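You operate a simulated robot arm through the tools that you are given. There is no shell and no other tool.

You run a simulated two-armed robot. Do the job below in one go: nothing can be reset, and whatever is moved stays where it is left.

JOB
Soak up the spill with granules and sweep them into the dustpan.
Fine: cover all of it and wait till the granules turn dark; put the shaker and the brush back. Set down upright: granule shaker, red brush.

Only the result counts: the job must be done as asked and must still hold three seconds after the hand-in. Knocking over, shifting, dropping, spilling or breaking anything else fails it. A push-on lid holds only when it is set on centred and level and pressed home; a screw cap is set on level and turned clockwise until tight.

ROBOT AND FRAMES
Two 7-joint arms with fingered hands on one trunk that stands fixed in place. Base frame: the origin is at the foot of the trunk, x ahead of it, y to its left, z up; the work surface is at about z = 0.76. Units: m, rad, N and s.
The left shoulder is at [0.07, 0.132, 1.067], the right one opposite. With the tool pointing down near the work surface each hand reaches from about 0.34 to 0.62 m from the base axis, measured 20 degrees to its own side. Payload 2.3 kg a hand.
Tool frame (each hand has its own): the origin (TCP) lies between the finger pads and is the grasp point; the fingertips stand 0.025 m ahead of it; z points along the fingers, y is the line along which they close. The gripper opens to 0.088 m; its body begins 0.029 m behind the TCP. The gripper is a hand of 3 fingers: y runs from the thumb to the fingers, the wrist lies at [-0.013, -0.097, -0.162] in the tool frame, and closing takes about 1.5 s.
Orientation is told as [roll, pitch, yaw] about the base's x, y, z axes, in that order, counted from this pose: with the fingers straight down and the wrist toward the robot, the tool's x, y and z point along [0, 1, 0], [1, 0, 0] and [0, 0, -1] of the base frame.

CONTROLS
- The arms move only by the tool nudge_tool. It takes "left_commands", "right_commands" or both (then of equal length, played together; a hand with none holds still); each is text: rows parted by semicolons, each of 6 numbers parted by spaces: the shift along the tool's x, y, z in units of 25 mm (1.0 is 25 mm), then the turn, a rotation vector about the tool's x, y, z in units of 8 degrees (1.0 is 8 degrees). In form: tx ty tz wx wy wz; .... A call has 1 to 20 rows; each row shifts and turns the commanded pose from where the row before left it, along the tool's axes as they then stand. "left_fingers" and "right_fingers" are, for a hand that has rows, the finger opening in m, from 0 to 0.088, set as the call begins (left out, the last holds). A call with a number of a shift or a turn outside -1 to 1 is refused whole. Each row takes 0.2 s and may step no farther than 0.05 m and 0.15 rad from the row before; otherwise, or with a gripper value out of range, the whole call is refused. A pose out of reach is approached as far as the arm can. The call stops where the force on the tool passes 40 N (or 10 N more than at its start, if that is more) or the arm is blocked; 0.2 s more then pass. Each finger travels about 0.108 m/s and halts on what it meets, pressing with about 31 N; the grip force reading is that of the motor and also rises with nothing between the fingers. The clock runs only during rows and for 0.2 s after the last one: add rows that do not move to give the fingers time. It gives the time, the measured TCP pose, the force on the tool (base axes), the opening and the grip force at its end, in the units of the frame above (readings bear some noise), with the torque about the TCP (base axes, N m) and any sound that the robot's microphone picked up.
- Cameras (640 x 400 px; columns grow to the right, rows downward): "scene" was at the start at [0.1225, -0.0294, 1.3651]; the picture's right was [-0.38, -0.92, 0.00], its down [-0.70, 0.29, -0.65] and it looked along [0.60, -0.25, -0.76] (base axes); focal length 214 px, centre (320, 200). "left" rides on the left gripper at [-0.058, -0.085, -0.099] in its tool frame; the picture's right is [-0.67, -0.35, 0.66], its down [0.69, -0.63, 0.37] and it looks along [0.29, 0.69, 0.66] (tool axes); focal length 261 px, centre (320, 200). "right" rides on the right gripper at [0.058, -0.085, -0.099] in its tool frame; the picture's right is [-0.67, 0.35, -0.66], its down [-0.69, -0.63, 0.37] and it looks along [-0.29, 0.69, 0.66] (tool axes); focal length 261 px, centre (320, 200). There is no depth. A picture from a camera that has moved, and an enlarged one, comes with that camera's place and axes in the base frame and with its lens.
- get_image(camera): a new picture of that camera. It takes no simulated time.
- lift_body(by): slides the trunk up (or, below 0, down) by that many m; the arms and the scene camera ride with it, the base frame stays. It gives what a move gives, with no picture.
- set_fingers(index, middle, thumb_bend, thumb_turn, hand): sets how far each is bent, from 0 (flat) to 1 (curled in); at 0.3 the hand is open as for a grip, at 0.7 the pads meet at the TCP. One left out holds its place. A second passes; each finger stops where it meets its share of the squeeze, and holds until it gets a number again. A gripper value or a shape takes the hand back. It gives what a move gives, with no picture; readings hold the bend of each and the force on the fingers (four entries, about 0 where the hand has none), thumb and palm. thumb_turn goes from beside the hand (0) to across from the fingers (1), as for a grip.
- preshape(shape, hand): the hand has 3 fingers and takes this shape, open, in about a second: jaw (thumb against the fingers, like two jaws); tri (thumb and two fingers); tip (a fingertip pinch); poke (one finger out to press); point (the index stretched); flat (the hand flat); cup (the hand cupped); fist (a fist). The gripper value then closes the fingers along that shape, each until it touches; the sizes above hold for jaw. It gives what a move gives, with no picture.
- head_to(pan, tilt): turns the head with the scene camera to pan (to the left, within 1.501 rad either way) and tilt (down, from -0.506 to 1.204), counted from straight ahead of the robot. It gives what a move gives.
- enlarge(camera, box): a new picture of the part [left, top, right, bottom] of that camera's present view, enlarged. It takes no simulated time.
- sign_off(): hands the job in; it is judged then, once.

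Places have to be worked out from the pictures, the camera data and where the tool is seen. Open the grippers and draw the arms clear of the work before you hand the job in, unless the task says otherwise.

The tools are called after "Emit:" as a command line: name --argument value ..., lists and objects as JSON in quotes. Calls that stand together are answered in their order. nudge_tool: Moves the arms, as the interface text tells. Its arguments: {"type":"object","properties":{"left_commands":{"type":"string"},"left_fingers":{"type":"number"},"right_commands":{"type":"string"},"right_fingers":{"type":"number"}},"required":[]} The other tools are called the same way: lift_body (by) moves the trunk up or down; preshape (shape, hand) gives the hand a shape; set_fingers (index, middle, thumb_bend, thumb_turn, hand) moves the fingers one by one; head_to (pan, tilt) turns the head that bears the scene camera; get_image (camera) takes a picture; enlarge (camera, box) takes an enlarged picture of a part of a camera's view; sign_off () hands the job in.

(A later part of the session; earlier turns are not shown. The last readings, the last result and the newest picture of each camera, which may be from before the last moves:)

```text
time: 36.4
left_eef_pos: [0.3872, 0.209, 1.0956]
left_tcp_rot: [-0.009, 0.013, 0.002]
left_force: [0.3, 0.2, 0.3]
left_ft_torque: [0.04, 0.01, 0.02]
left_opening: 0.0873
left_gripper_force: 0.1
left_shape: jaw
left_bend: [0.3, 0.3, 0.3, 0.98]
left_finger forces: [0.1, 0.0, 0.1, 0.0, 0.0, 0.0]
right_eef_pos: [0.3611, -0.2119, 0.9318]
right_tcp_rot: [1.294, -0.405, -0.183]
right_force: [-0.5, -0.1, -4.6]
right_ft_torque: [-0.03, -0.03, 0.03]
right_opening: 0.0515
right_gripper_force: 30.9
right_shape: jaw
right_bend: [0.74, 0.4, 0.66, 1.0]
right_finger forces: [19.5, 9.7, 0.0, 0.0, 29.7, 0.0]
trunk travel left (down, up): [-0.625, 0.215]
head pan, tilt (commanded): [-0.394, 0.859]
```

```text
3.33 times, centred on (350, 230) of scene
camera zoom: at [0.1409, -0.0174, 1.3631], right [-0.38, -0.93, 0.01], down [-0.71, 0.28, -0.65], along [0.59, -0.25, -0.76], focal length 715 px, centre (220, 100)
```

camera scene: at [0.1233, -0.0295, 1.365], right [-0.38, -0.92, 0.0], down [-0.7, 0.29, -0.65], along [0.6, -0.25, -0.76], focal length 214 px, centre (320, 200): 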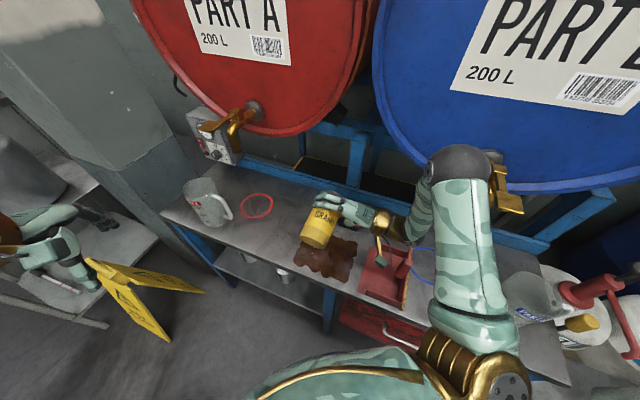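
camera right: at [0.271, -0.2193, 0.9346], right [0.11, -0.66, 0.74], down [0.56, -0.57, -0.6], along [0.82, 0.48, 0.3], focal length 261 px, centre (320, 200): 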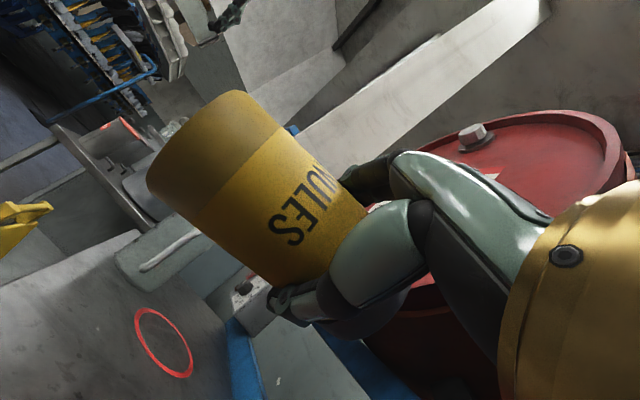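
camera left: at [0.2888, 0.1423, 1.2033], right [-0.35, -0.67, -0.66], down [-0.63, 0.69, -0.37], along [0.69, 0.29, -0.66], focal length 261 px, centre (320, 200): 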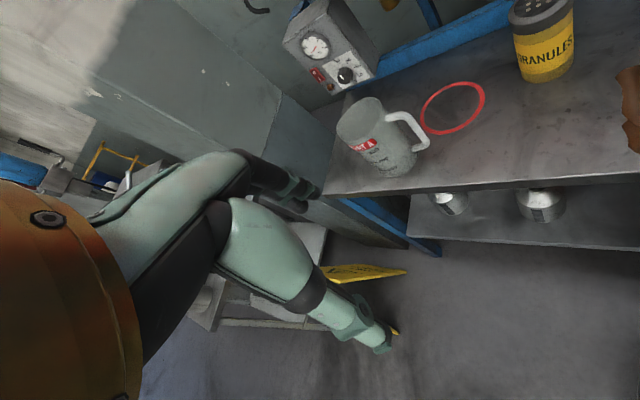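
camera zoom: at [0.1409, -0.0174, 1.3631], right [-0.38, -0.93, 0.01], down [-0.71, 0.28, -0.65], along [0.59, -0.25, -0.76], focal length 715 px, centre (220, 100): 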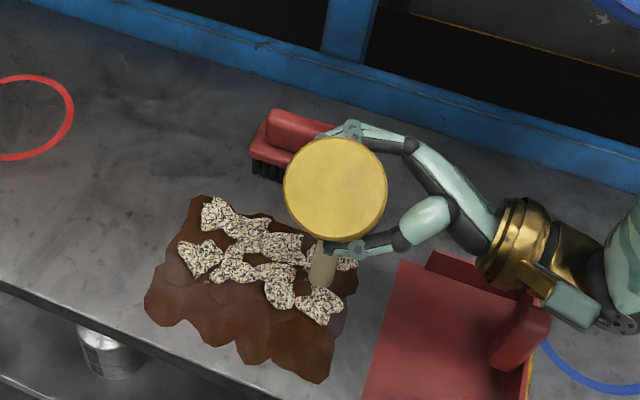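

The lanes are landing, but the scene camera and left hand shifted by ~2 cm, so something is pushing on the body. I look at the whole scene right away before moving on.

Emit:
get_image --camera "scene"

Emit:
get_image --camera "left"

Emit:
get_image --camera "right"

```text
taken
camera scene: at [0.1409, -0.0174, 1.3631], right [-0.38, -0.93, 0.01], down [-0.71, 0.28, -0.65], along [0.59, -0.25, -0.76], focal length 214 px, centre (320, 200)
```

scene: 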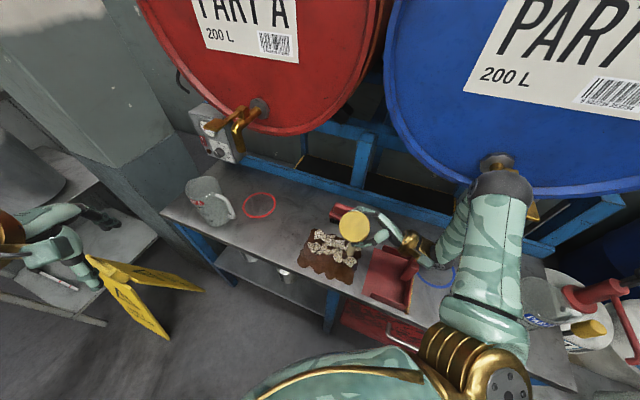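

```text
taken
camera left: at [0.304, 0.1519, 1.1975], right [-0.36, -0.68, -0.65], down [-0.64, 0.68, -0.36], along [0.68, 0.28, -0.67], focal length 261 px, centre (320, 200)
```

left: 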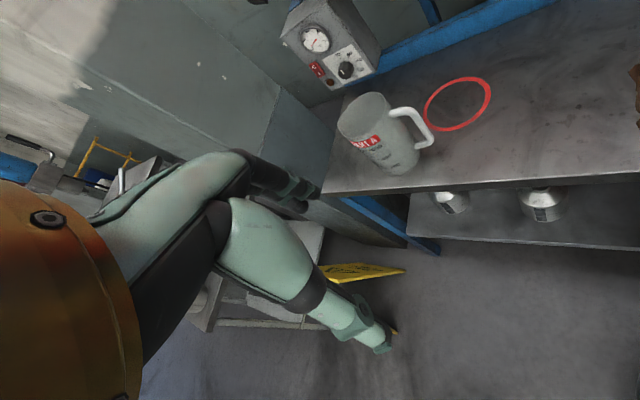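

```text
taken
camera right: at [0.2378, -0.2691, 0.9746], right [0.35, -0.89, -0.29], down [-0.24, 0.21, -0.95], along [0.91, 0.4, -0.14], focal length 261 px, centre (320, 200)
```

right: 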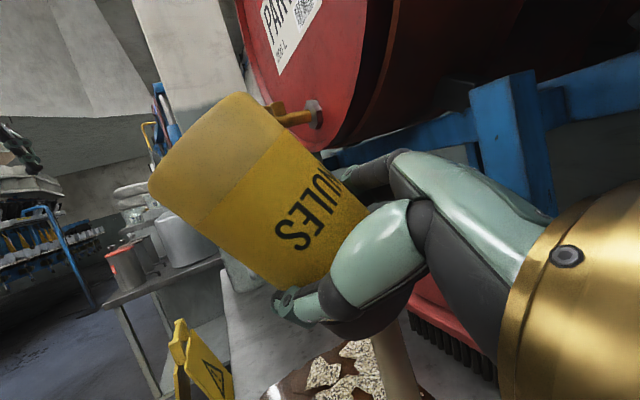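

The elbow overlaps the blue drum's tap in the view. I enlarge that region to judge whether it's touching.

Emit:
enlarge --camera "scene" --box '[400, 130, 580, 330]'

```text
2.00 times, centred on (490, 230) of scene
camera zoom: at [0.1409, -0.0174, 1.3631], right [-0.38, -0.93, 0.01], down [-0.71, 0.28, -0.65], along [0.59, -0.25, -0.76], focal length 429 px, centre (-20, 140)
```

zoom: 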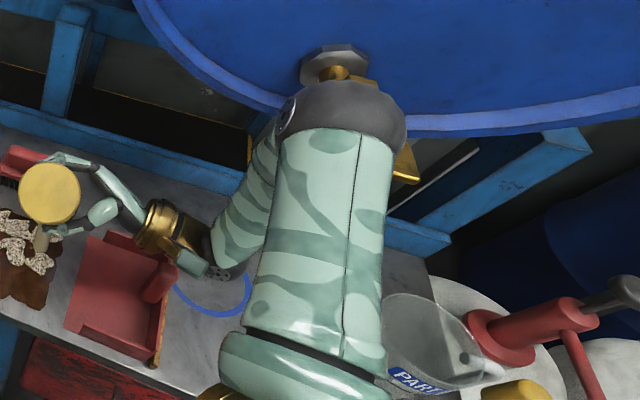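

The elbow is evidently leaning on the blue tap; I must back it off towards the left and avoid that region. First a close look at the coverage so far.

Emit:
enlarge --camera "scene" --box '[296, 205, 376, 285]'

```text
5.00 times, centred on (336, 245) of scene
camera zoom: at [0.1409, -0.0174, 1.3631], right [-0.38, -0.93, 0.01], down [-0.71, 0.28, -0.65], along [0.59, -0.25, -0.76], focal length 1072 px, centre (240, -25)
```

zoom: 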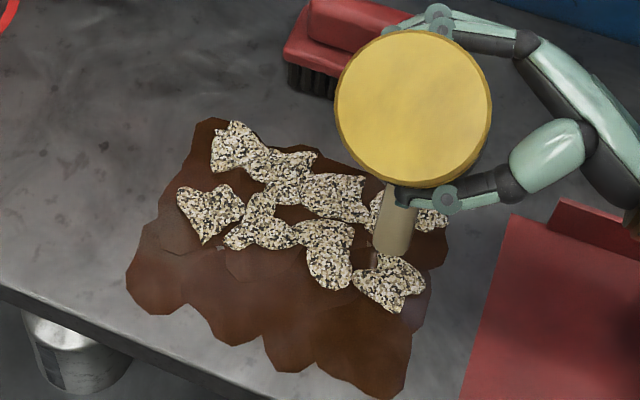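

Two lanes of the patch are covered; the near two lanes remain. I shift nearer by 3 cm and run left (freeing the elbow from the tap), then nearer again and back part of the way.

Emit:
nudge_tool --right_commands "0.563 -0.702 0.889 0 0 0; 0 0.484 0.806 0 0 0; 0 0.484 0.806 0 0 0; 0 0.484 0.806 0 0 0; 0 0.484 0.806 0 0 0; 0 0.484 0.806 0 0 0; 0 0.484 0.806 0 0 0; 0.563 -0.908 0.546 0 0 0; 0 -0.4985 -0.8296 0 0 0; 0 -0.4985 -0.8296 0 0 0; 0 -0.4985 -0.8296 0 0 0"

Emit:
get_image --camera "scene"

Emit:
enlarge --camera "scene" --box '[286, 195, 386, 295]'

```text
time: 38.8
left_eef_pos: [0.374, 0.2004, 1.1046]
left_tcp_rot: [0.001, -0.001, 0.0]
left_force: [0.1, -1.3, 0.3]
left_ft_torque: [-0.02, 0.03, -0.01]
left_opening: 0.0877
left_gripper_force: 0.0
left_shape: jaw
left_bend: [0.3, 0.3, 0.3, 0.98]
left_finger forces: [0.0, 0.0, 0.0, 0.0, 0.1, 0.0]
right_eef_pos: [0.362, -0.1225, 0.9364]
right_tcp_rot: [1.307, -0.418, -0.195]
right_force: [0.0, -0.4, -3.2]
right_ft_torque: [-0.01, 0.0, 0.0]
right_opening: 0.0513
right_gripper_force: 31.3
right_shape: jaw
right_bend: [0.74, 0.4, 0.66, 1.0]
right_finger forces: [19.6, 9.2, 0.0, 0.0, 29.1, 0.0]
trunk travel left (down, up): [-0.625, 0.215]
head pan, tilt (commanded): [-0.394, 0.859]
```

```text
taken
camera scene: at [0.1223, -0.0301, 1.3651], right [-0.38, -0.92, 0.0], down [-0.7, 0.29, -0.65], along [0.6, -0.25, -0.76], focal length 214 px, centre (320, 200)
```

scene: 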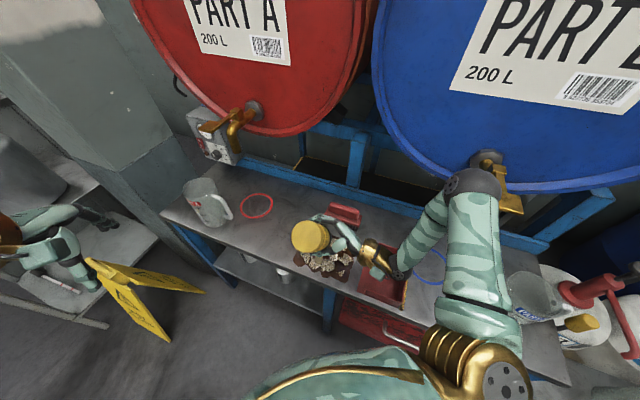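

```text
4.00 times, centred on (336, 245) of scene
camera zoom: at [0.1223, -0.0301, 1.3651], right [-0.38, -0.92, 0.0], down [-0.7, 0.29, -0.65], along [0.6, -0.25, -0.76], focal length 858 px, centre (256, 20)
```

zoom: 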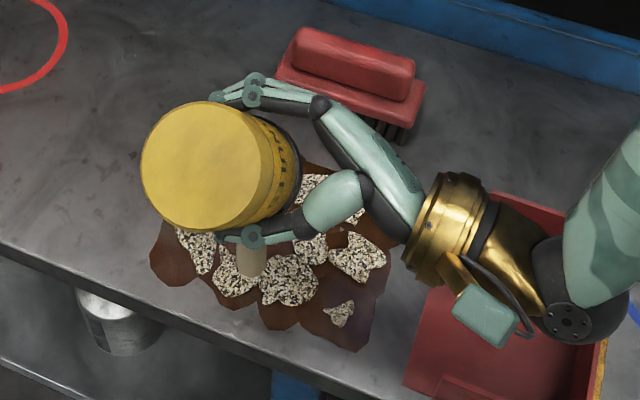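

The body sprang back and the tap looks unchanged. Pour is now on the near lane at s≈0.17; I continue right along the near lane by 7 cm, then return left to its end.

Emit:
nudge_tool --right_commands "0 -0.4985 -0.8296 0 0 0; 0 -0.4985 -0.8296 0 0 0; 0 -0.4985 -0.8296 0 0 0"

Emit:
get_image --camera "scene"

Emit:
enlarge --camera "scene" --box '[286, 195, 386, 295]'

```text
time: 39.6
left_eef_pos: [0.3833, 0.2183, 1.0942]
left_tcp_rot: [-0.016, 0.013, 0.013]
left_force: [1.7, 0.2, 1.3]
left_ft_torque: [0.03, 0.01, -0.02]
left_opening: 0.0877
left_gripper_force: 0.0
left_shape: jaw
left_bend: [0.3, 0.3, 0.3, 0.98]
left_finger forces: [0.0, 0.0, 0.0, 0.0, 0.0, 0.1]
right_eef_pos: [0.3275, -0.1602, 0.9358]
right_tcp_rot: [1.285, -0.406, -0.167]
right_force: [-0.5, -0.2, -1.5]
right_ft_torque: [-0.05, -0.02, -0.07]
right_opening: 0.051
right_gripper_force: 31.5
right_shape: jaw
right_bend: [0.74, 0.4, 0.66, 1.0]
right_finger forces: [19.6, 9.0, 0.0, 0.0, 29.2, 0.0]
trunk travel left (down, up): [-0.625, 0.215]
head pan, tilt (commanded): [-0.394, 0.859]
```

```text
taken
camera scene: at [0.1455, -0.0117, 1.3632], right [-0.35, -0.94, 0.02], down [-0.72, 0.25, -0.65], along [0.6, -0.24, -0.76], focal length 214 px, centre (320, 200)
```

scene: 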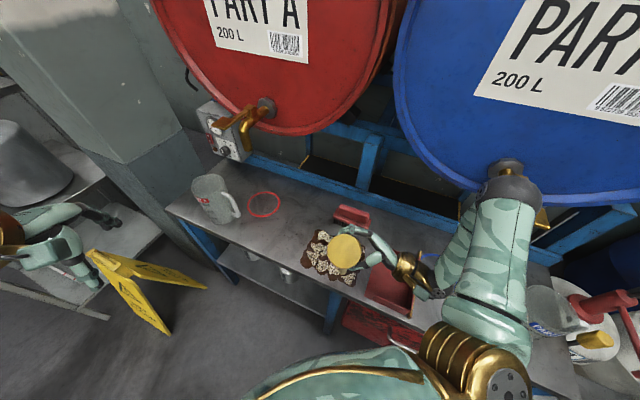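

```text
4.00 times, centred on (336, 245) of scene
camera zoom: at [0.1455, -0.0117, 1.3632], right [-0.35, -0.94, 0.02], down [-0.72, 0.25, -0.65], along [0.6, -0.24, -0.76], focal length 858 px, centre (256, 20)
```

zoom: 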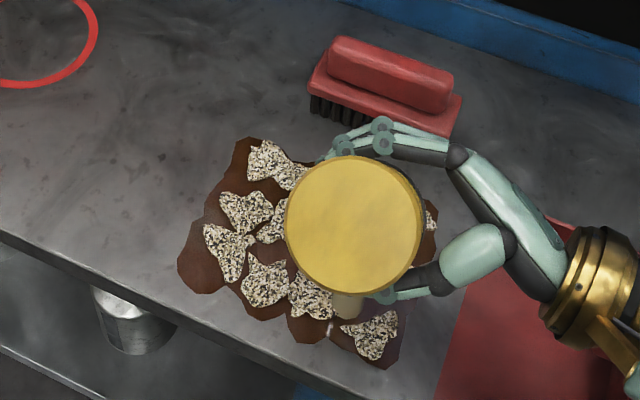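

Contact with the tap again at the right end, so I go back left at once along the near lane to its left end, and then roll back to stop the flow.

Emit:
nudge_tool --right_commands "0 0.4985 0.8296 0 0 0; 0 0.4985 0.8296 0 0 0; 0 0.4985 0.8296 0 0 0; 0 0.4985 0.8296 0 0 0; 0 0.4985 0.8296 0 0 0; 0 0.4985 0.8296 0 0 0; 0 0 0 0 -0.515 -0.857; 0 0 0 0 -0.515 -0.857; 0 0 0 0 -0.515 -0.857; 0 0 0 0 -0.515 -0.857; 0 0 0 0 -0.515 -0.857; 0 0 0 0 -0.515 -0.857; 0 0 0 0 -0.515 -0.857; 0 0 0 0 -0.515 -0.857; 0 0 0 0 -0.515 -0.857; 0 0 0 0 -0.515 -0.857; 0 0 0 0 0 0"

Emit:
get_image --camera "scene"

Emit:
enlarge --camera "scene" --box '[286, 195, 386, 295]'

```text
time: 43.2
left_eef_pos: [0.3728, 0.2015, 1.1043]
left_tcp_rot: [-0.002, 0.001, 0.0]
left_force: [0.6, -0.6, 0.5]
left_ft_torque: [0.01, -0.01, -0.03]
left_opening: 0.0877
left_gripper_force: 0.1
left_shape: jaw
left_bend: [0.3, 0.3, 0.3, 0.98]
left_finger forces: [0.0, 0.0, 0.0, 0.1, 0.1, 0.0]
right_eef_pos: [0.4163, -0.0705, 0.9372]
right_tcp_rot: [-0.568, -0.955, 1.261]
right_force: [-0.5, 0.9, -2.5]
right_ft_torque: [-0.03, -0.05, 0.03]
right_opening: 0.0508
right_gripper_force: 30.6
right_shape: jaw
right_bend: [0.74, 0.4, 0.66, 1.0]
right_finger forces: [19.4, 8.3, 0.0, 0.0, 29.5, 0.0]
trunk travel left (down, up): [-0.625, 0.215]
head pan, tilt (commanded): [-0.394, 0.859]
```

```text
taken
camera scene: at [0.1233, -0.0295, 1.365], right [-0.38, -0.92, 0.0], down [-0.7, 0.29, -0.65], along [0.6, -0.25, -0.76], focal length 214 px, centre (320, 200)
```

scene: 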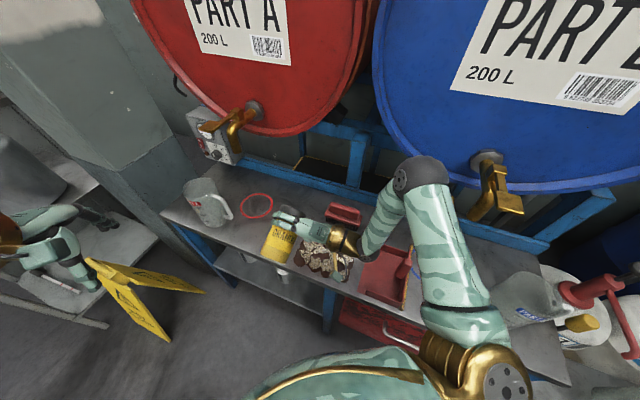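

```text
4.00 times, centred on (336, 245) of scene
camera zoom: at [0.1233, -0.0295, 1.365], right [-0.38, -0.92, 0.0], down [-0.7, 0.29, -0.65], along [0.6, -0.25, -0.76], focal length 858 px, centre (256, 20)
```

zoom: 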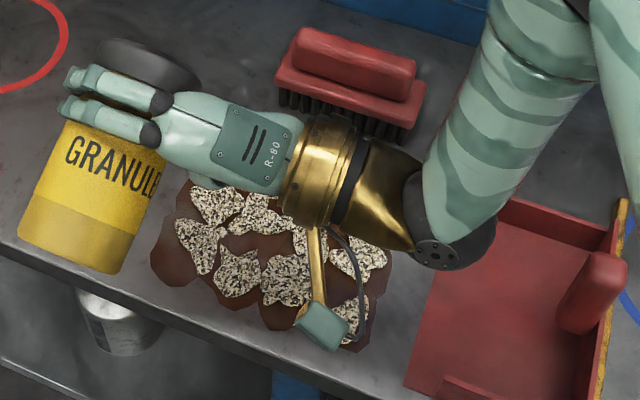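

The tap is unchanged and the body is back in place; the flow has stopped. The near edge and perhaps some cells remain uncovered. I raise the trunk 0.15 m, so the arm works more stretched downward with the elbow above the tap, and get a clearer view.

Emit:
lift_body --by 0.15

Emit:
get_image --camera "scene"

Emit:
get_image --camera "left"

```text
time: 45.0
left_eef_pos: [0.3741, 0.201, 1.2532]
left_tcp_rot: [0.0, 0.001, 0.002]
left_force: [0.5, 0.7, -0.2]
left_ft_torque: [0.02, -0.01, -0.03]
left_opening: 0.0874
left_gripper_force: 0.1
left_shape: jaw
left_bend: [0.3, 0.3, 0.3, 0.98]
left_finger forces: [0.0, 0.1, 0.1, 0.0, 0.0, 0.1]
right_eef_pos: [0.4169, -0.069, 1.0867]
right_tcp_rot: [-0.566, -0.956, 1.258]
right_force: [-0.9, -0.5, -3.3]
right_ft_torque: [-0.01, -0.07, -0.02]
right_opening: 0.0507
right_gripper_force: 31.0
right_shape: jaw
right_bend: [0.74, 0.4, 0.66, 1.0]
right_finger forces: [19.3, 8.1, 0.0, 0.0, 29.4, 0.0]
trunk travel left (down, up): [-0.775, 0.065]
head pan, tilt (commanded): [-0.394, 0.859]
```

```text
taken
camera scene: at [0.1235, -0.0294, 1.515], right [-0.38, -0.92, 0.0], down [-0.7, 0.29, -0.65], along [0.6, -0.25, -0.76], focal length 214 px, centre (320, 200)
```

scene: 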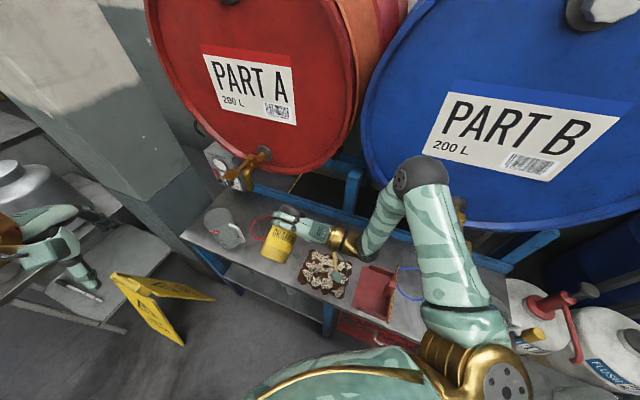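

```text
taken
camera left: at [0.2897, 0.1424, 1.353], right [-0.35, -0.67, -0.66], down [-0.63, 0.69, -0.37], along [0.69, 0.29, -0.66], focal length 261 px, centre (320, 200)
```

left: 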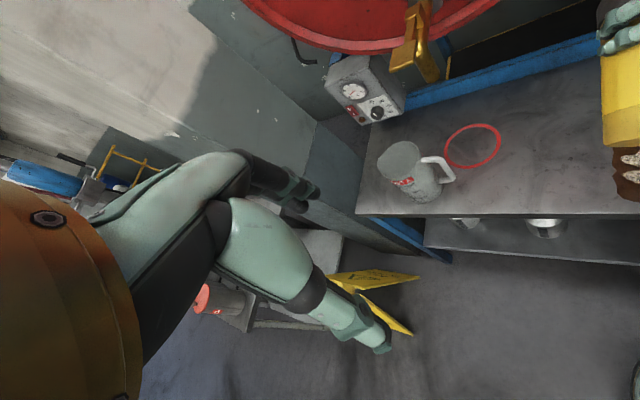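

Emit:
enlarge --camera "scene" --box '[285, 235, 375, 315]'

```text
5.00 times, centred on (330, 275) of scene
camera zoom: at [0.1235, -0.0294, 1.515], right [-0.38, -0.92, 0.0], down [-0.7, 0.29, -0.65], along [0.6, -0.25, -0.76], focal length 1072 px, centre (270, -175)
```

zoom: 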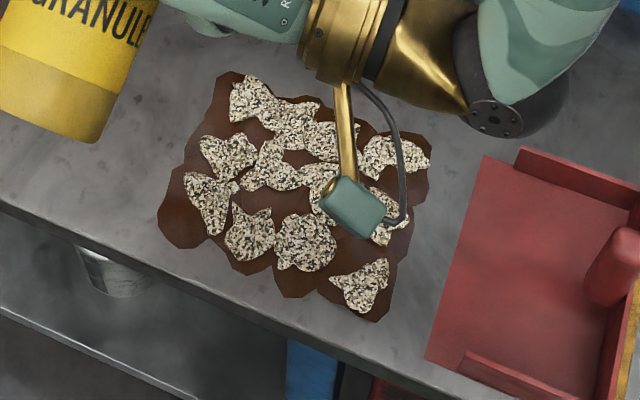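

The granules lie as blobs with brown gaps left at all edges and between lanes. I raise the trunk a little more (total 0.21 m) and then bring the shaker, still just short of level, down over the spill to check the elbow's place.

Emit:
lift_body --by 0.06

Emit:
nudge_tool --right_commands "0.052 -0.932 0.3216 0 0 0; 0.052 -0.932 0.3216 0 0 0; 0.052 -0.932 0.3216 0 0 0; 0.052 -0.932 0.3216 0 0 0; 0.052 -0.932 0.3216 0 0 0; 0.052 -0.932 0.3216 0 0 0; 0.052 -0.932 0.3216 0 0 0; 0.052 -0.932 0.3216 0 0 0; 0.052 -0.932 0.3216 0 0 0; 0 0 0 0 0 0"

Emit:
get_image --camera "scene"

```text
time: 46.0
left_eef_pos: [0.3754, 0.2023, 1.3129]
left_tcp_rot: [-0.002, 0.0, 0.002]
left_force: [-0.3, -0.2, 0.6]
left_ft_torque: [0.0, -0.05, 0.0]
left_opening: 0.0876
left_gripper_force: 0.0
left_shape: jaw
left_bend: [0.3, 0.3, 0.3, 0.98]
left_finger forces: [0.0, 0.0, 0.1, 0.0, 0.0, 0.0]
right_eef_pos: [0.4178, -0.0701, 1.1477]
right_tcp_rot: [-0.567, -0.957, 1.257]
right_force: [0.4, -1.3, -3.1]
right_ft_torque: [-0.05, -0.01, 0.01]
right_opening: 0.0506
right_gripper_force: 30.7
right_shape: jaw
right_bend: [0.74, 0.4, 0.66, 1.0]
right_finger forces: [19.2, 8.3, 0.0, 0.0, 29.3, 0.0]
trunk travel left (down, up): [-0.835, 0.005]
head pan, tilt (commanded): [-0.394, 0.859]
```

```text
time: 48.1
left_eef_pos: [0.3744, 0.2019, 1.3128]
left_tcp_rot: [0.0, 0.001, 0.0]
left_force: [0.3, -0.9, 0.3]
left_ft_torque: [0.03, -0.01, -0.02]
left_opening: 0.0876
left_gripper_force: 0.0
left_shape: jaw
left_bend: [0.3, 0.3, 0.3, 0.98]
left_finger forces: [0.0, 0.1, 0.0, 0.0, 0.0, 0.1]
right_eef_pos: [0.4232, -0.1418, 0.9339]
right_tcp_rot: [-0.564, -0.957, 1.259]
right_force: [-0.1, -0.5, -2.5]
right_ft_torque: [-0.04, 0.0, 0.01]
right_opening: 0.0502
right_gripper_force: 31.2
right_shape: jaw
right_bend: [0.74, 0.41, 0.66, 1.0]
right_finger forces: [19.1, 8.2, 0.0, 0.0, 29.1, 0.1]
trunk travel left (down, up): [-0.835, 0.005]
head pan, tilt (commanded): [-0.394, 0.859]
```

```text
taken
camera scene: at [0.1234, -0.0294, 1.5751], right [-0.38, -0.92, 0.0], down [-0.7, 0.29, -0.65], along [0.6, -0.25, -0.76], focal length 214 px, centre (320, 200)
```

scene: 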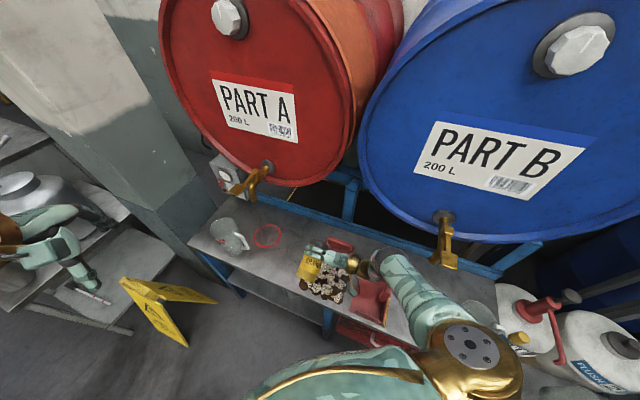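

With the trunk raised the arm reaches down well clear of the tap. I roll to pouring tilt while heading for the far-left corner, then pour slowly along the far edge.

Emit:
nudge_tool --right_commands "-0.171 0.047 0.186 0 0.515 0.857; -0.177 0.068 0.174 0 0.515 0.857; -0.18 0.089 0.161 0 0.515 0.857; -0.179 0.111 0.148 0 0.515 0.857; -0.175 0.132 0.135 0 0.515 0.857; -0.167 0.153 0.123 0 0.515 0.857; -0.156 0.172 0.111 0 0.515 0.857; -0.142 0.19 0.101 0 0.515 0.857; -0.125 0.206 0.091 0 0.515 0.857; -0.106 0.22 0.083 0 0.515 0.857; 0 -0.309 -0.514 0 0 0; 0 -0.309 -0.514 0 0 0; 0 -0.309 -0.514 0 0 0; 0 -0.309 -0.514 0 0 0; 0 -0.309 -0.514 0 0 0; 0 -0.309 -0.514 0 0 0"

Emit:
get_image --camera "scene"

Emit:
enlarge --camera "scene" --box '[285, 235, 395, 325]'

```text
time: 51.5
left_eef_pos: [0.3734, 0.1996, 1.313]
left_tcp_rot: [0.002, 0.0, 0.0]
left_force: [-1.3, -0.1, -0.2]
left_ft_torque: [0.02, 0.0, 0.0]
left_opening: 0.0877
left_gripper_force: 0.0
left_shape: jaw
left_bend: [0.3, 0.3, 0.3, 0.98]
left_finger forces: [0.0, 0.0, 0.0, 0.1, 0.1, 0.1]
right_eef_pos: [0.4232, -0.205, 0.9418]
right_tcp_rot: [1.31, -0.417, -0.194]
right_force: [0.0, 0.4, -3.7]
right_ft_torque: [-0.03, -0.02, -0.02]
right_opening: 0.0493
right_gripper_force: 30.8
right_shape: jaw
right_bend: [0.74, 0.41, 0.66, 1.0]
right_finger forces: [18.6, 9.0, 0.0, 0.0, 28.5, 0.0]
right hand out of reach, approached as far as the arm can: row 6, 7, 8, 9, 10, 11, 12, 13, 15
trunk travel left (down, up): [-0.835, 0.005]
head pan, tilt (commanded): [-0.394, 0.859]
```

```text
taken
camera scene: at [0.123, -0.0303, 1.5751], right [-0.38, -0.92, 0.0], down [-0.7, 0.29, -0.65], along [0.6, -0.25, -0.76], focal length 214 px, centre (320, 200)
```

scene: 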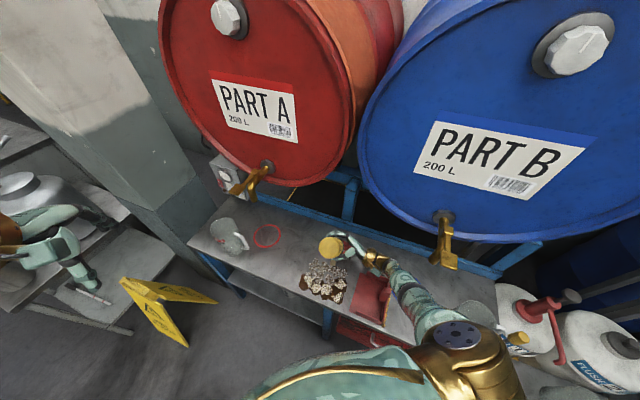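

```text
4.44 times, centred on (340, 280) of scene
camera zoom: at [0.123, -0.0303, 1.5751], right [-0.38, -0.92, 0.0], down [-0.7, 0.29, -0.65], along [0.6, -0.25, -0.76], focal length 953 px, centre (231, -156)
```

zoom: 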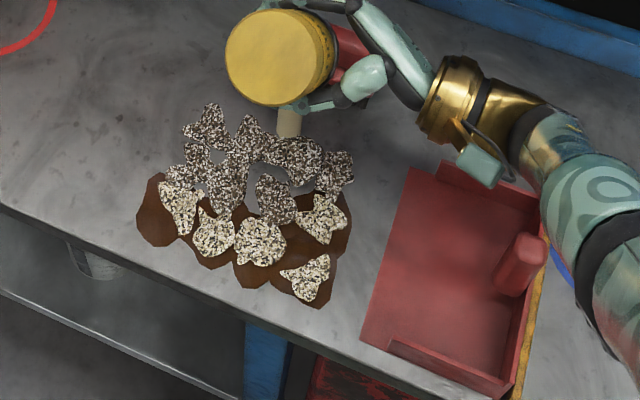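

The far rows have already soaked dark and their brown has vanished; only the near row is still brown. I move the stream quickly to the near-right corner and then slowly along the near edge to the left.

Emit:
nudge_tool --right_commands "0.4465 -0.943 0.0627 0 0 0; 0.4465 -0.943 0.0627 0 0 0; 0.4465 -0.943 0.0627 0 0 0; 0.4465 -0.943 0.0627 0 0 0; 0.4465 -0.943 0.0627 0 0 0; 0 0.371 0.617 0 0 0; 0 0.371 0.617 0 0 0; 0 0.371 0.617 0 0 0"

Emit:
get_image --camera "scene"

Emit:
enlarge --camera "scene" --box '[285, 235, 395, 325]'

```text
time: 53.2
left_eef_pos: [0.361, 0.1461, 1.3062]
left_tcp_rot: [-0.006, 0.0, -0.079]
left_force: [-0.9, 2.1, 0.1]
left_ft_torque: [-0.05, 0.01, 0.01]
left_opening: 0.0877
left_gripper_force: 0.1
left_shape: jaw
left_bend: [0.3, 0.3, 0.3, 0.97]
left_finger forces: [0.0, 0.0, 0.1, 0.0, 0.0, 0.1]
right_eef_pos: [0.3116, -0.1996, 0.9082]
right_tcp_rot: [1.308, -0.431, -0.275]
right_force: [-0.1, 0.7, -1.9]
right_ft_torque: [-0.04, 0.01, 0.0]
right_opening: 0.0483
right_gripper_force: 30.9
right_shape: jaw
right_bend: [0.74, 0.42, 0.69, 1.0]
right_finger forces: [22.3, 8.8, 0.1, 0.0, 30.5, 0.0]
right hand out of reach, approached as far as the arm can: row 1, 2, 3, 4, 5
trunk travel left (down, up): [-0.835, 0.005]
head pan, tilt (commanded): [-0.394, 0.859]
stopped in row 8 (left hand): the arm was blocked; the commanded pose is now the measured one
```

```text
taken
camera scene: at [0.1118, 0.0395, 1.5741], right [-0.32, -0.95, 0.02], down [-0.7, 0.23, -0.67], along [0.63, -0.23, -0.74], focal length 214 px, centre (320, 200)
```

scene: 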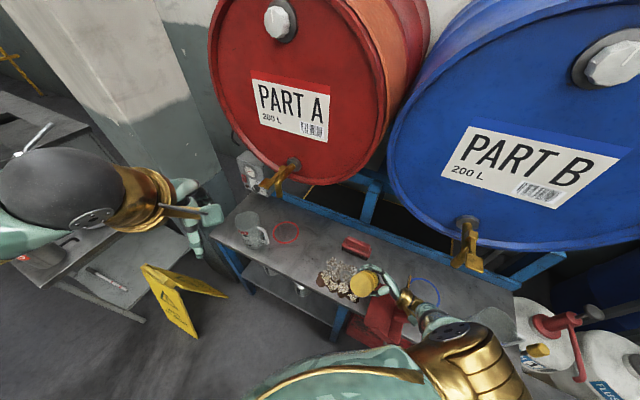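

```text
4.44 times, centred on (340, 280) of scene
camera zoom: at [0.1118, 0.0395, 1.5741], right [-0.32, -0.95, 0.02], down [-0.7, 0.23, -0.67], along [0.63, -0.23, -0.74], focal length 953 px, centre (231, -156)
```

zoom: 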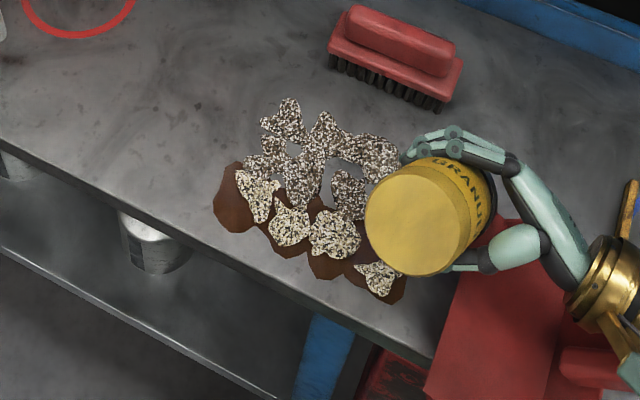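

The body has been pushed sideways again (7 cm at the head) and the call stopped. I look with all cameras to find what the right arm is touching before moving further.

Emit:
get_image --camera "right"

Emit:
get_image --camera "left"

Emit:
enlarge --camera "scene" --box '[320, 220, 560, 400]'

```text
taken
camera right: at [0.1814, -0.2455, 0.9474], right [0.28, -0.92, -0.29], down [-0.2, 0.24, -0.95], along [0.94, 0.32, -0.12], focal length 261 px, centre (320, 200)
```

right: 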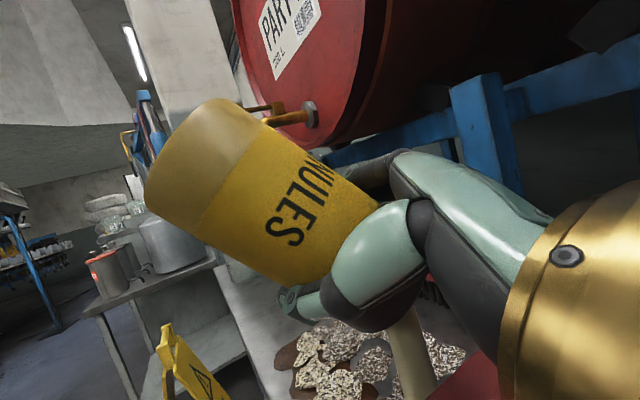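

```text
taken
camera left: at [0.2732, 0.0945, 1.4066], right [-0.4, -0.64, -0.65], down [-0.57, 0.73, -0.37], along [0.71, 0.23, -0.66], focal length 261 px, centre (320, 200)
```

left: 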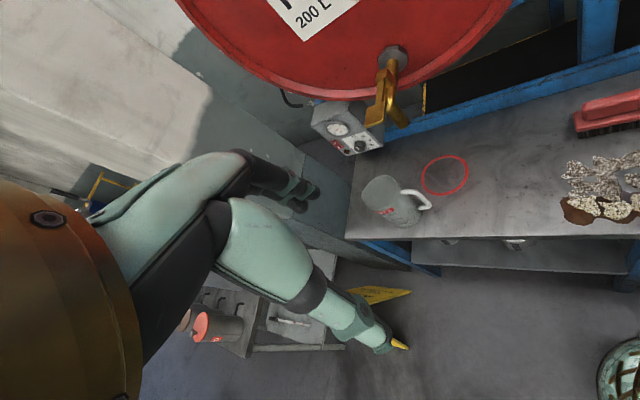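

```text
2.22 times, centred on (440, 310) of scene
camera zoom: at [0.1118, 0.0395, 1.5741], right [-0.32, -0.95, 0.02], down [-0.7, 0.23, -0.67], along [0.63, -0.23, -0.74], focal length 477 px, centre (53, -44)
```

zoom: 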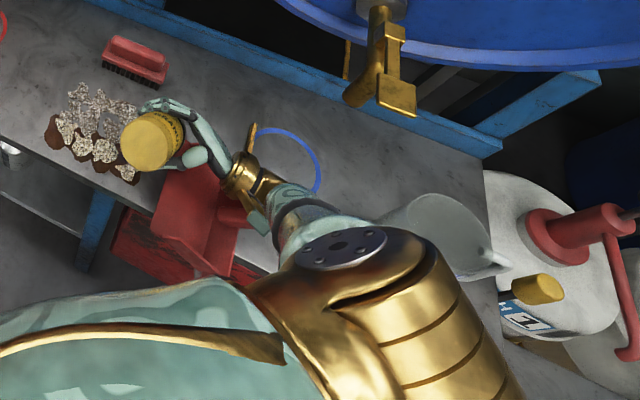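

The tool itself feels no force, so it's the forearm or elbow that presses on something near the bench's right part. I retreat towards the spill centre while rolling the shaker back to stop the flow.

Emit:
nudge_tool --right_commands "-0.375 0.853 0.047 0 0 0; -0.375 0.853 0.047 0 0 0; -0.375 0.853 0.047 0 -0.515 -0.857; -0.44 0.75 0.1 0 -0.515 -0.857; 0 0 0 0 -0.515 -0.857; 0 0 0 0 -0.515 -0.857; 0 0 0 0 -0.515 -0.857; 0 0 0 0 -0.515 -0.857; 0 0 0 0 -0.515 -0.857; 0 0 0 0 -0.515 -0.857; 0 0 0 0 -0.515 -0.857; 0 0 0 0 0 0"

Emit:
get_image --camera "scene"

Emit:
enlarge --camera "scene" --box '[285, 235, 395, 325]'

```text
time: 53.5
left_eef_pos: [0.377, 0.0377, 1.3049]
left_tcp_rot: [0.043, 0.034, -0.159]
left_force: [-0.4, 1.7, 0.3]
left_ft_torque: [-0.13, 0.06, -0.06]
left_opening: 0.0876
left_gripper_force: 0.0
left_shape: jaw
left_bend: [0.3, 0.3, 0.3, 0.97]
left_finger forces: [0.0, 0.0, 0.0, 0.0, 0.0, 0.0]
right_eef_pos: [0.2978, -0.2892, 0.8932]
right_tcp_rot: [1.34, -0.398, -0.367]
right_force: [1.5, 1.3, -6.1]
right_ft_torque: [0.12, -0.16, 0.12]
right_opening: 0.0472
right_gripper_force: 30.9
right_shape: jaw
right_bend: [0.74, 0.44, 0.69, 1.0]
right_finger forces: [22.7, 8.8, 0.0, 0.1, 29.6, 0.0]
right hand out of reach, approached as far as the arm can: row 1
trunk travel left (down, up): [-0.835, 0.005]
head pan, tilt (commanded): [-0.394, 0.859]
stopped in row 1 (left hand): the arm was blocked; the commanded pose is now the measured one
```

```text
taken
camera scene: at [0.1337, -0.062, 1.5713], right [-0.39, -0.92, -0.02], down [-0.7, 0.31, -0.64], along [0.6, -0.24, -0.77], focal length 214 px, centre (320, 200)
```

scene: 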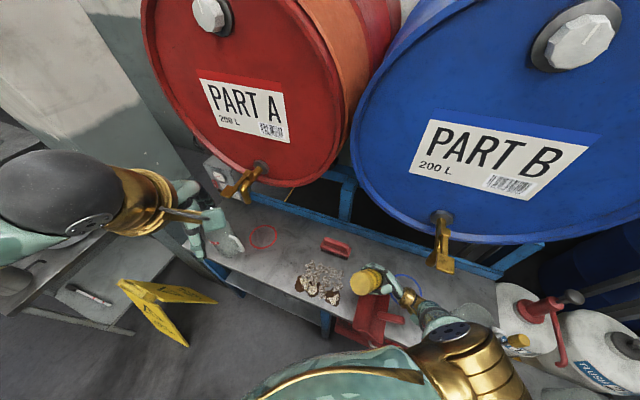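

```text
4.44 times, centred on (340, 280) of scene
camera zoom: at [0.1337, -0.062, 1.5713], right [-0.39, -0.92, -0.02], down [-0.7, 0.31, -0.64], along [0.6, -0.24, -0.77], focal length 953 px, centre (231, -156)
```

zoom: 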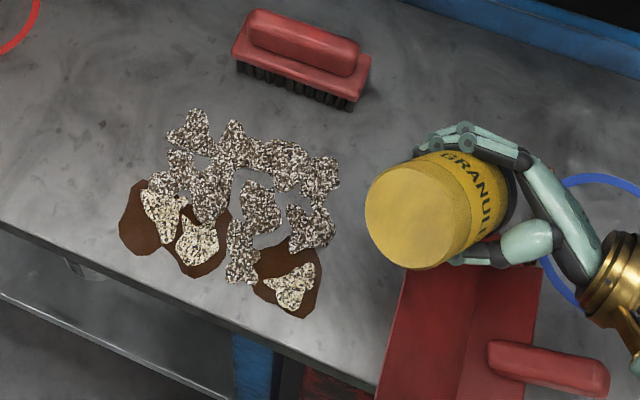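

The body is swaying and the pan under the wrist looks disturbed. I enlarge on the pan before doing anything else.

Emit:
enlarge --camera "scene" --box '[320, 250, 460, 360]'

Emit:
get_image --camera "right"

Emit:
get_image --camera "left"

```text
3.64 times, centred on (390, 305) of scene
camera zoom: at [0.1337, -0.062, 1.5713], right [-0.39, -0.92, -0.02], down [-0.7, 0.31, -0.64], along [0.6, -0.24, -0.77], focal length 780 px, centre (66, -182)
```

zoom: 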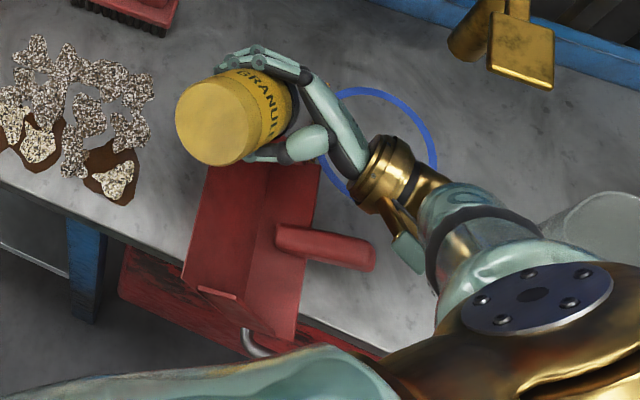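

```text
taken
camera right: at [0.1656, -0.3267, 0.9326], right [0.2, -0.92, -0.33], down [-0.2, 0.29, -0.94], along [0.96, 0.25, -0.13], focal length 261 px, centre (320, 200)
```

right: 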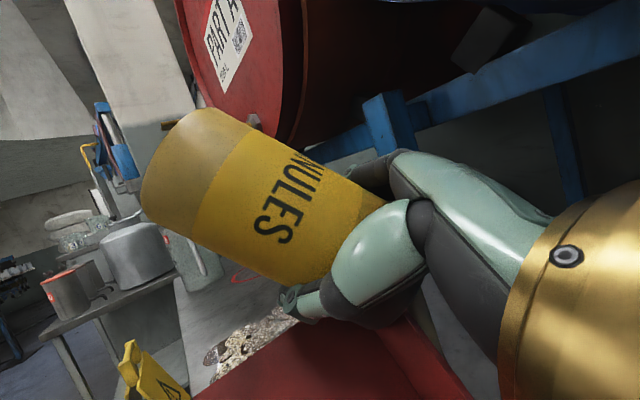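

```text
taken
camera left: at [0.2862, -0.0115, 1.404], right [-0.47, -0.57, -0.67], down [-0.52, 0.79, -0.31], along [0.71, 0.2, -0.67], focal length 261 px, centre (320, 200)
```

left: 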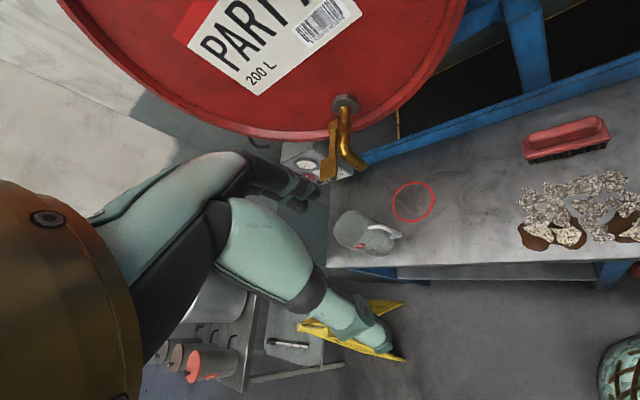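

The pan has been tipped and shifted by the wrist when the body swayed – it must be put right again. First I let the body settle with both hands holding still for a moment.

Emit:
nudge_tool --right_commands "0.35 0.16 -0.1 0 0 0; 0.35 0.16 -0.1 0 0 0"

Emit:
get_image --camera "scene"

Emit:
enlarge --camera "scene" --box '[320, 250, 460, 360]'

```text
time: 53.9
left_eef_pos: [0.3855, 0.1188, 1.3037]
left_tcp_rot: [0.009, 0.026, -0.103]
left_force: [0.6, 0.6, -0.2]
left_ft_torque: [-0.03, 0.07, 0.0]
left_opening: 0.0878
left_gripper_force: 0.0
left_shape: jaw
left_bend: [0.3, 0.3, 0.3, 0.98]
left_finger forces: [0.0, 0.0, 0.0, 0.0, 0.0, 0.0]
right_eef_pos: [0.3286, -0.2277, 0.903]
right_tcp_rot: [1.312, -0.415, -0.292]
right_force: [1.7, 1.3, -2.8]
right_ft_torque: [-0.02, 0.0, 0.06]
right_opening: 0.0472
right_gripper_force: 30.8
right_shape: jaw
right_bend: [0.74, 0.44, 0.69, 1.0]
right_finger forces: [23.1, 8.4, 0.0, 0.1, 28.9, 0.0]
right hand out of reach, approached as far as the arm can: row 1, 2
trunk travel left (down, up): [-0.835, 0.005]
head pan, tilt (commanded): [-0.394, 0.859]
stopped in row 2 (right hand): the arm was blocked; the commanded pose is now the measured one
```

```text
taken
camera scene: at [0.1358, -0.0035, 1.5741], right [-0.36, -0.93, 0.01], down [-0.71, 0.27, -0.65], along [0.6, -0.25, -0.76], focal length 214 px, centre (320, 200)
```

scene: 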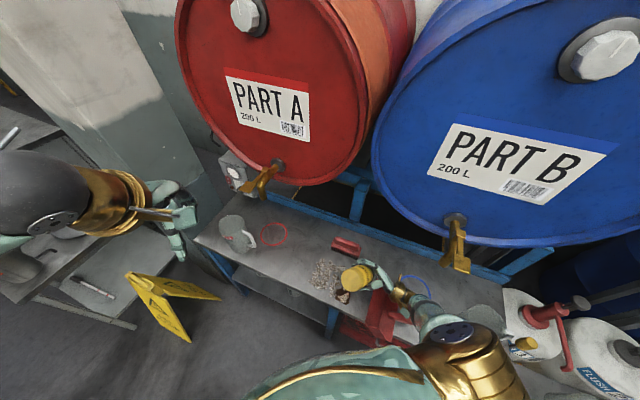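

```text
3.64 times, centred on (390, 305) of scene
camera zoom: at [0.1358, -0.0035, 1.5741], right [-0.36, -0.93, 0.01], down [-0.71, 0.27, -0.65], along [0.6, -0.25, -0.76], focal length 780 px, centre (66, -182)
```

zoom: 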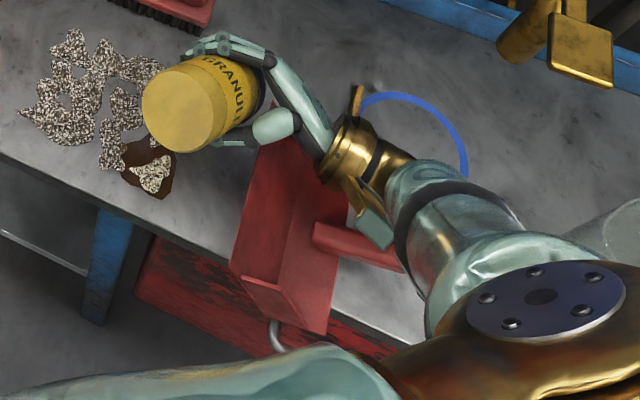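

All but one near-right cell of the spill is now soaked. The raised trunk makes the inverted pose hard to hold, so I roll the shaker back towards upright in place, which should bring the arm back in reach and ease the push.

Emit:
nudge_tool --right_commands "0.2 0.1 -0.06 0 -0.515 -0.857; 0.2 0.12 -0.07 0 -0.515 -0.857; 0.2 0.14 -0.08 0 -0.515 -0.857; 0.2 0.16 -0.1 0 -0.515 -0.857"

Emit:
get_image --camera "scene"

Emit:
enlarge --camera "scene" --box '[320, 250, 460, 360]'

```text
time: 54.9
left_eef_pos: [0.3737, 0.1001, 1.3082]
left_tcp_rot: [0.023, 0.019, -0.108]
left_force: [0.0, 0.7, 0.4]
left_ft_torque: [-0.02, -0.03, -0.02]
left_opening: 0.0879
left_gripper_force: 0.1
left_shape: jaw
left_bend: [0.3, 0.3, 0.3, 0.98]
left_finger forces: [0.1, 0.0, 0.0, 0.0, 0.0, 0.1]
right_eef_pos: [0.3162, -0.2392, 0.9281]
right_tcp_rot: [0.87, -0.853, -0.037]
right_force: [0.3, 0.7, -2.8]
right_ft_torque: [-0.05, -0.04, -0.01]
right_opening: 0.0471
right_gripper_force: 31.5
right_shape: jaw
right_bend: [0.74, 0.44, 0.69, 1.0]
right_finger forces: [22.0, 8.0, 0.0, 0.1, 29.2, 0.0]
trunk travel left (down, up): [-0.835, 0.005]
head pan, tilt (commanded): [-0.394, 0.859]
```

```text
taken
camera scene: at [0.1247, -0.0251, 1.5752], right [-0.37, -0.93, 0.0], down [-0.7, 0.28, -0.65], along [0.61, -0.24, -0.76], focal length 214 px, centre (320, 200)
```

scene: 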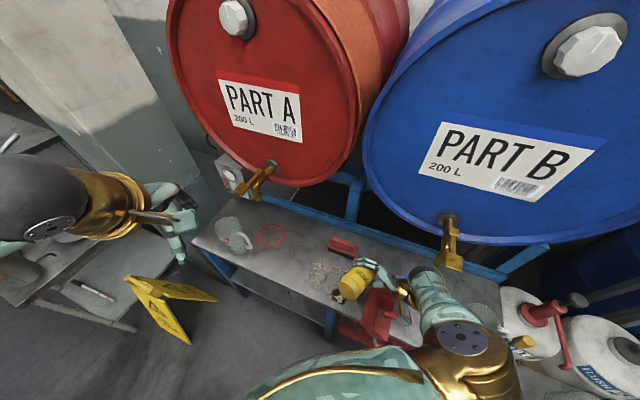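

```text
3.64 times, centred on (390, 305) of scene
camera zoom: at [0.1247, -0.0251, 1.5752], right [-0.37, -0.93, 0.0], down [-0.7, 0.28, -0.65], along [0.61, -0.24, -0.76], focal length 780 px, centre (66, -182)
```

zoom: 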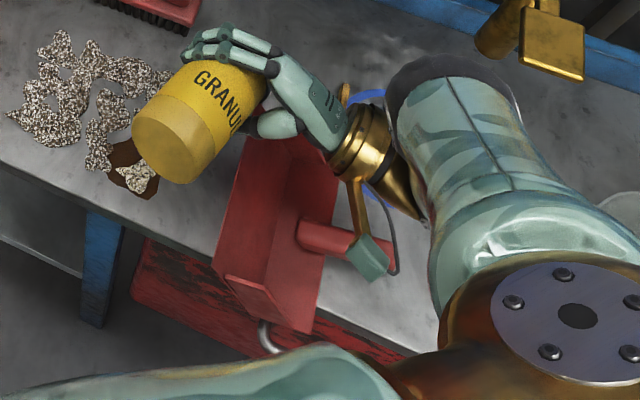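

The body is back at rest and the arm is in reach again. I keep rolling back towards upright while lifting the hand off the pan.

Emit:
nudge_tool --right_commands "0.3 0.445 -0.268 0 -0.515 -0.857; 0.225 0.477 -0.286 0 -0.515 -0.857; 0.145 0.499 -0.3 0 -0.515 -0.857; 0.063 0.511 -0.307 0 -0.515 -0.857; -0.02 0.514 -0.309 0 -0.515 -0.857; -0.104 0.506 -0.304 0 -0.515 -0.857; 0 0 0 0 0 0"

Emit:
get_image --camera "scene"

Emit:
enlarge --camera "scene" --box '[290, 240, 450, 360]'

```text
time: 56.5
left_eef_pos: [0.3904, 0.1266, 1.3011]
left_tcp_rot: [-0.002, 0.029, -0.108]
left_force: [-0.1, -0.2, -0.6]
left_ft_torque: [0.01, 0.01, -0.01]
left_opening: 0.0879
left_gripper_force: 0.1
left_shape: jaw
left_bend: [0.3, 0.3, 0.3, 0.98]
left_finger forces: [0.1, 0.0, 0.0, 0.0, 0.0, 0.1]
right_eef_pos: [0.3277, -0.2208, 1.0195]
right_tcp_rot: [-0.569, -0.953, 1.162]
right_force: [-0.1, 0.2, -2.4]
right_ft_torque: [-0.06, 0.01, 0.03]
right_opening: 0.0472
right_gripper_force: 30.7
right_shape: jaw
right_bend: [0.74, 0.44, 0.69, 1.0]
right_finger forces: [21.5, 7.5, 0.0, 0.0, 28.2, 0.0]
trunk travel left (down, up): [-0.835, 0.005]
head pan, tilt (commanded): [-0.394, 0.859]
```

```text
taken
camera scene: at [0.145, 0.0087, 1.5735], right [-0.36, -0.93, 0.02], down [-0.71, 0.26, -0.65], along [0.6, -0.25, -0.76], focal length 214 px, centre (320, 200)
```

scene: 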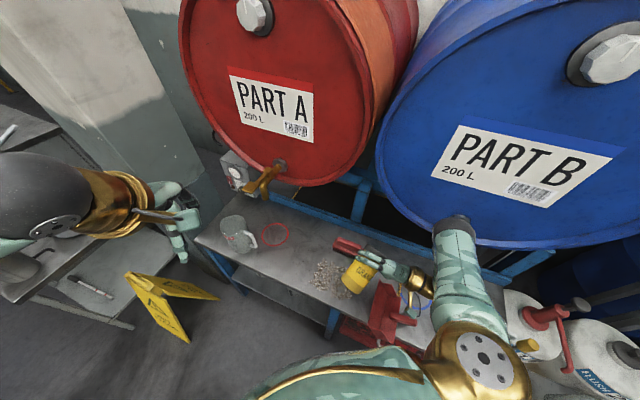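

```text
3.33 times, centred on (370, 300) of scene
camera zoom: at [0.145, 0.0087, 1.5735], right [-0.36, -0.93, 0.02], down [-0.71, 0.26, -0.65], along [0.6, -0.25, -0.76], focal length 715 px, centre (153, -133)
```

zoom: 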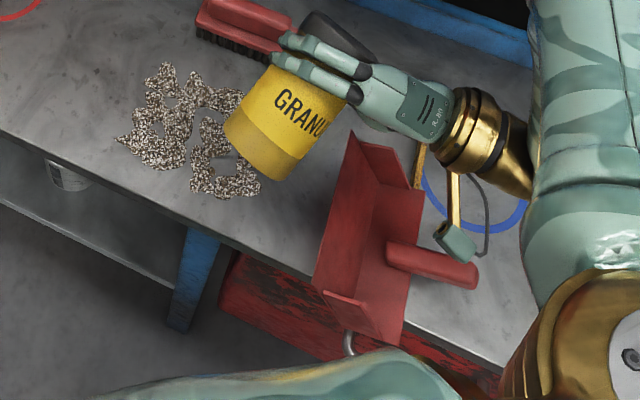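

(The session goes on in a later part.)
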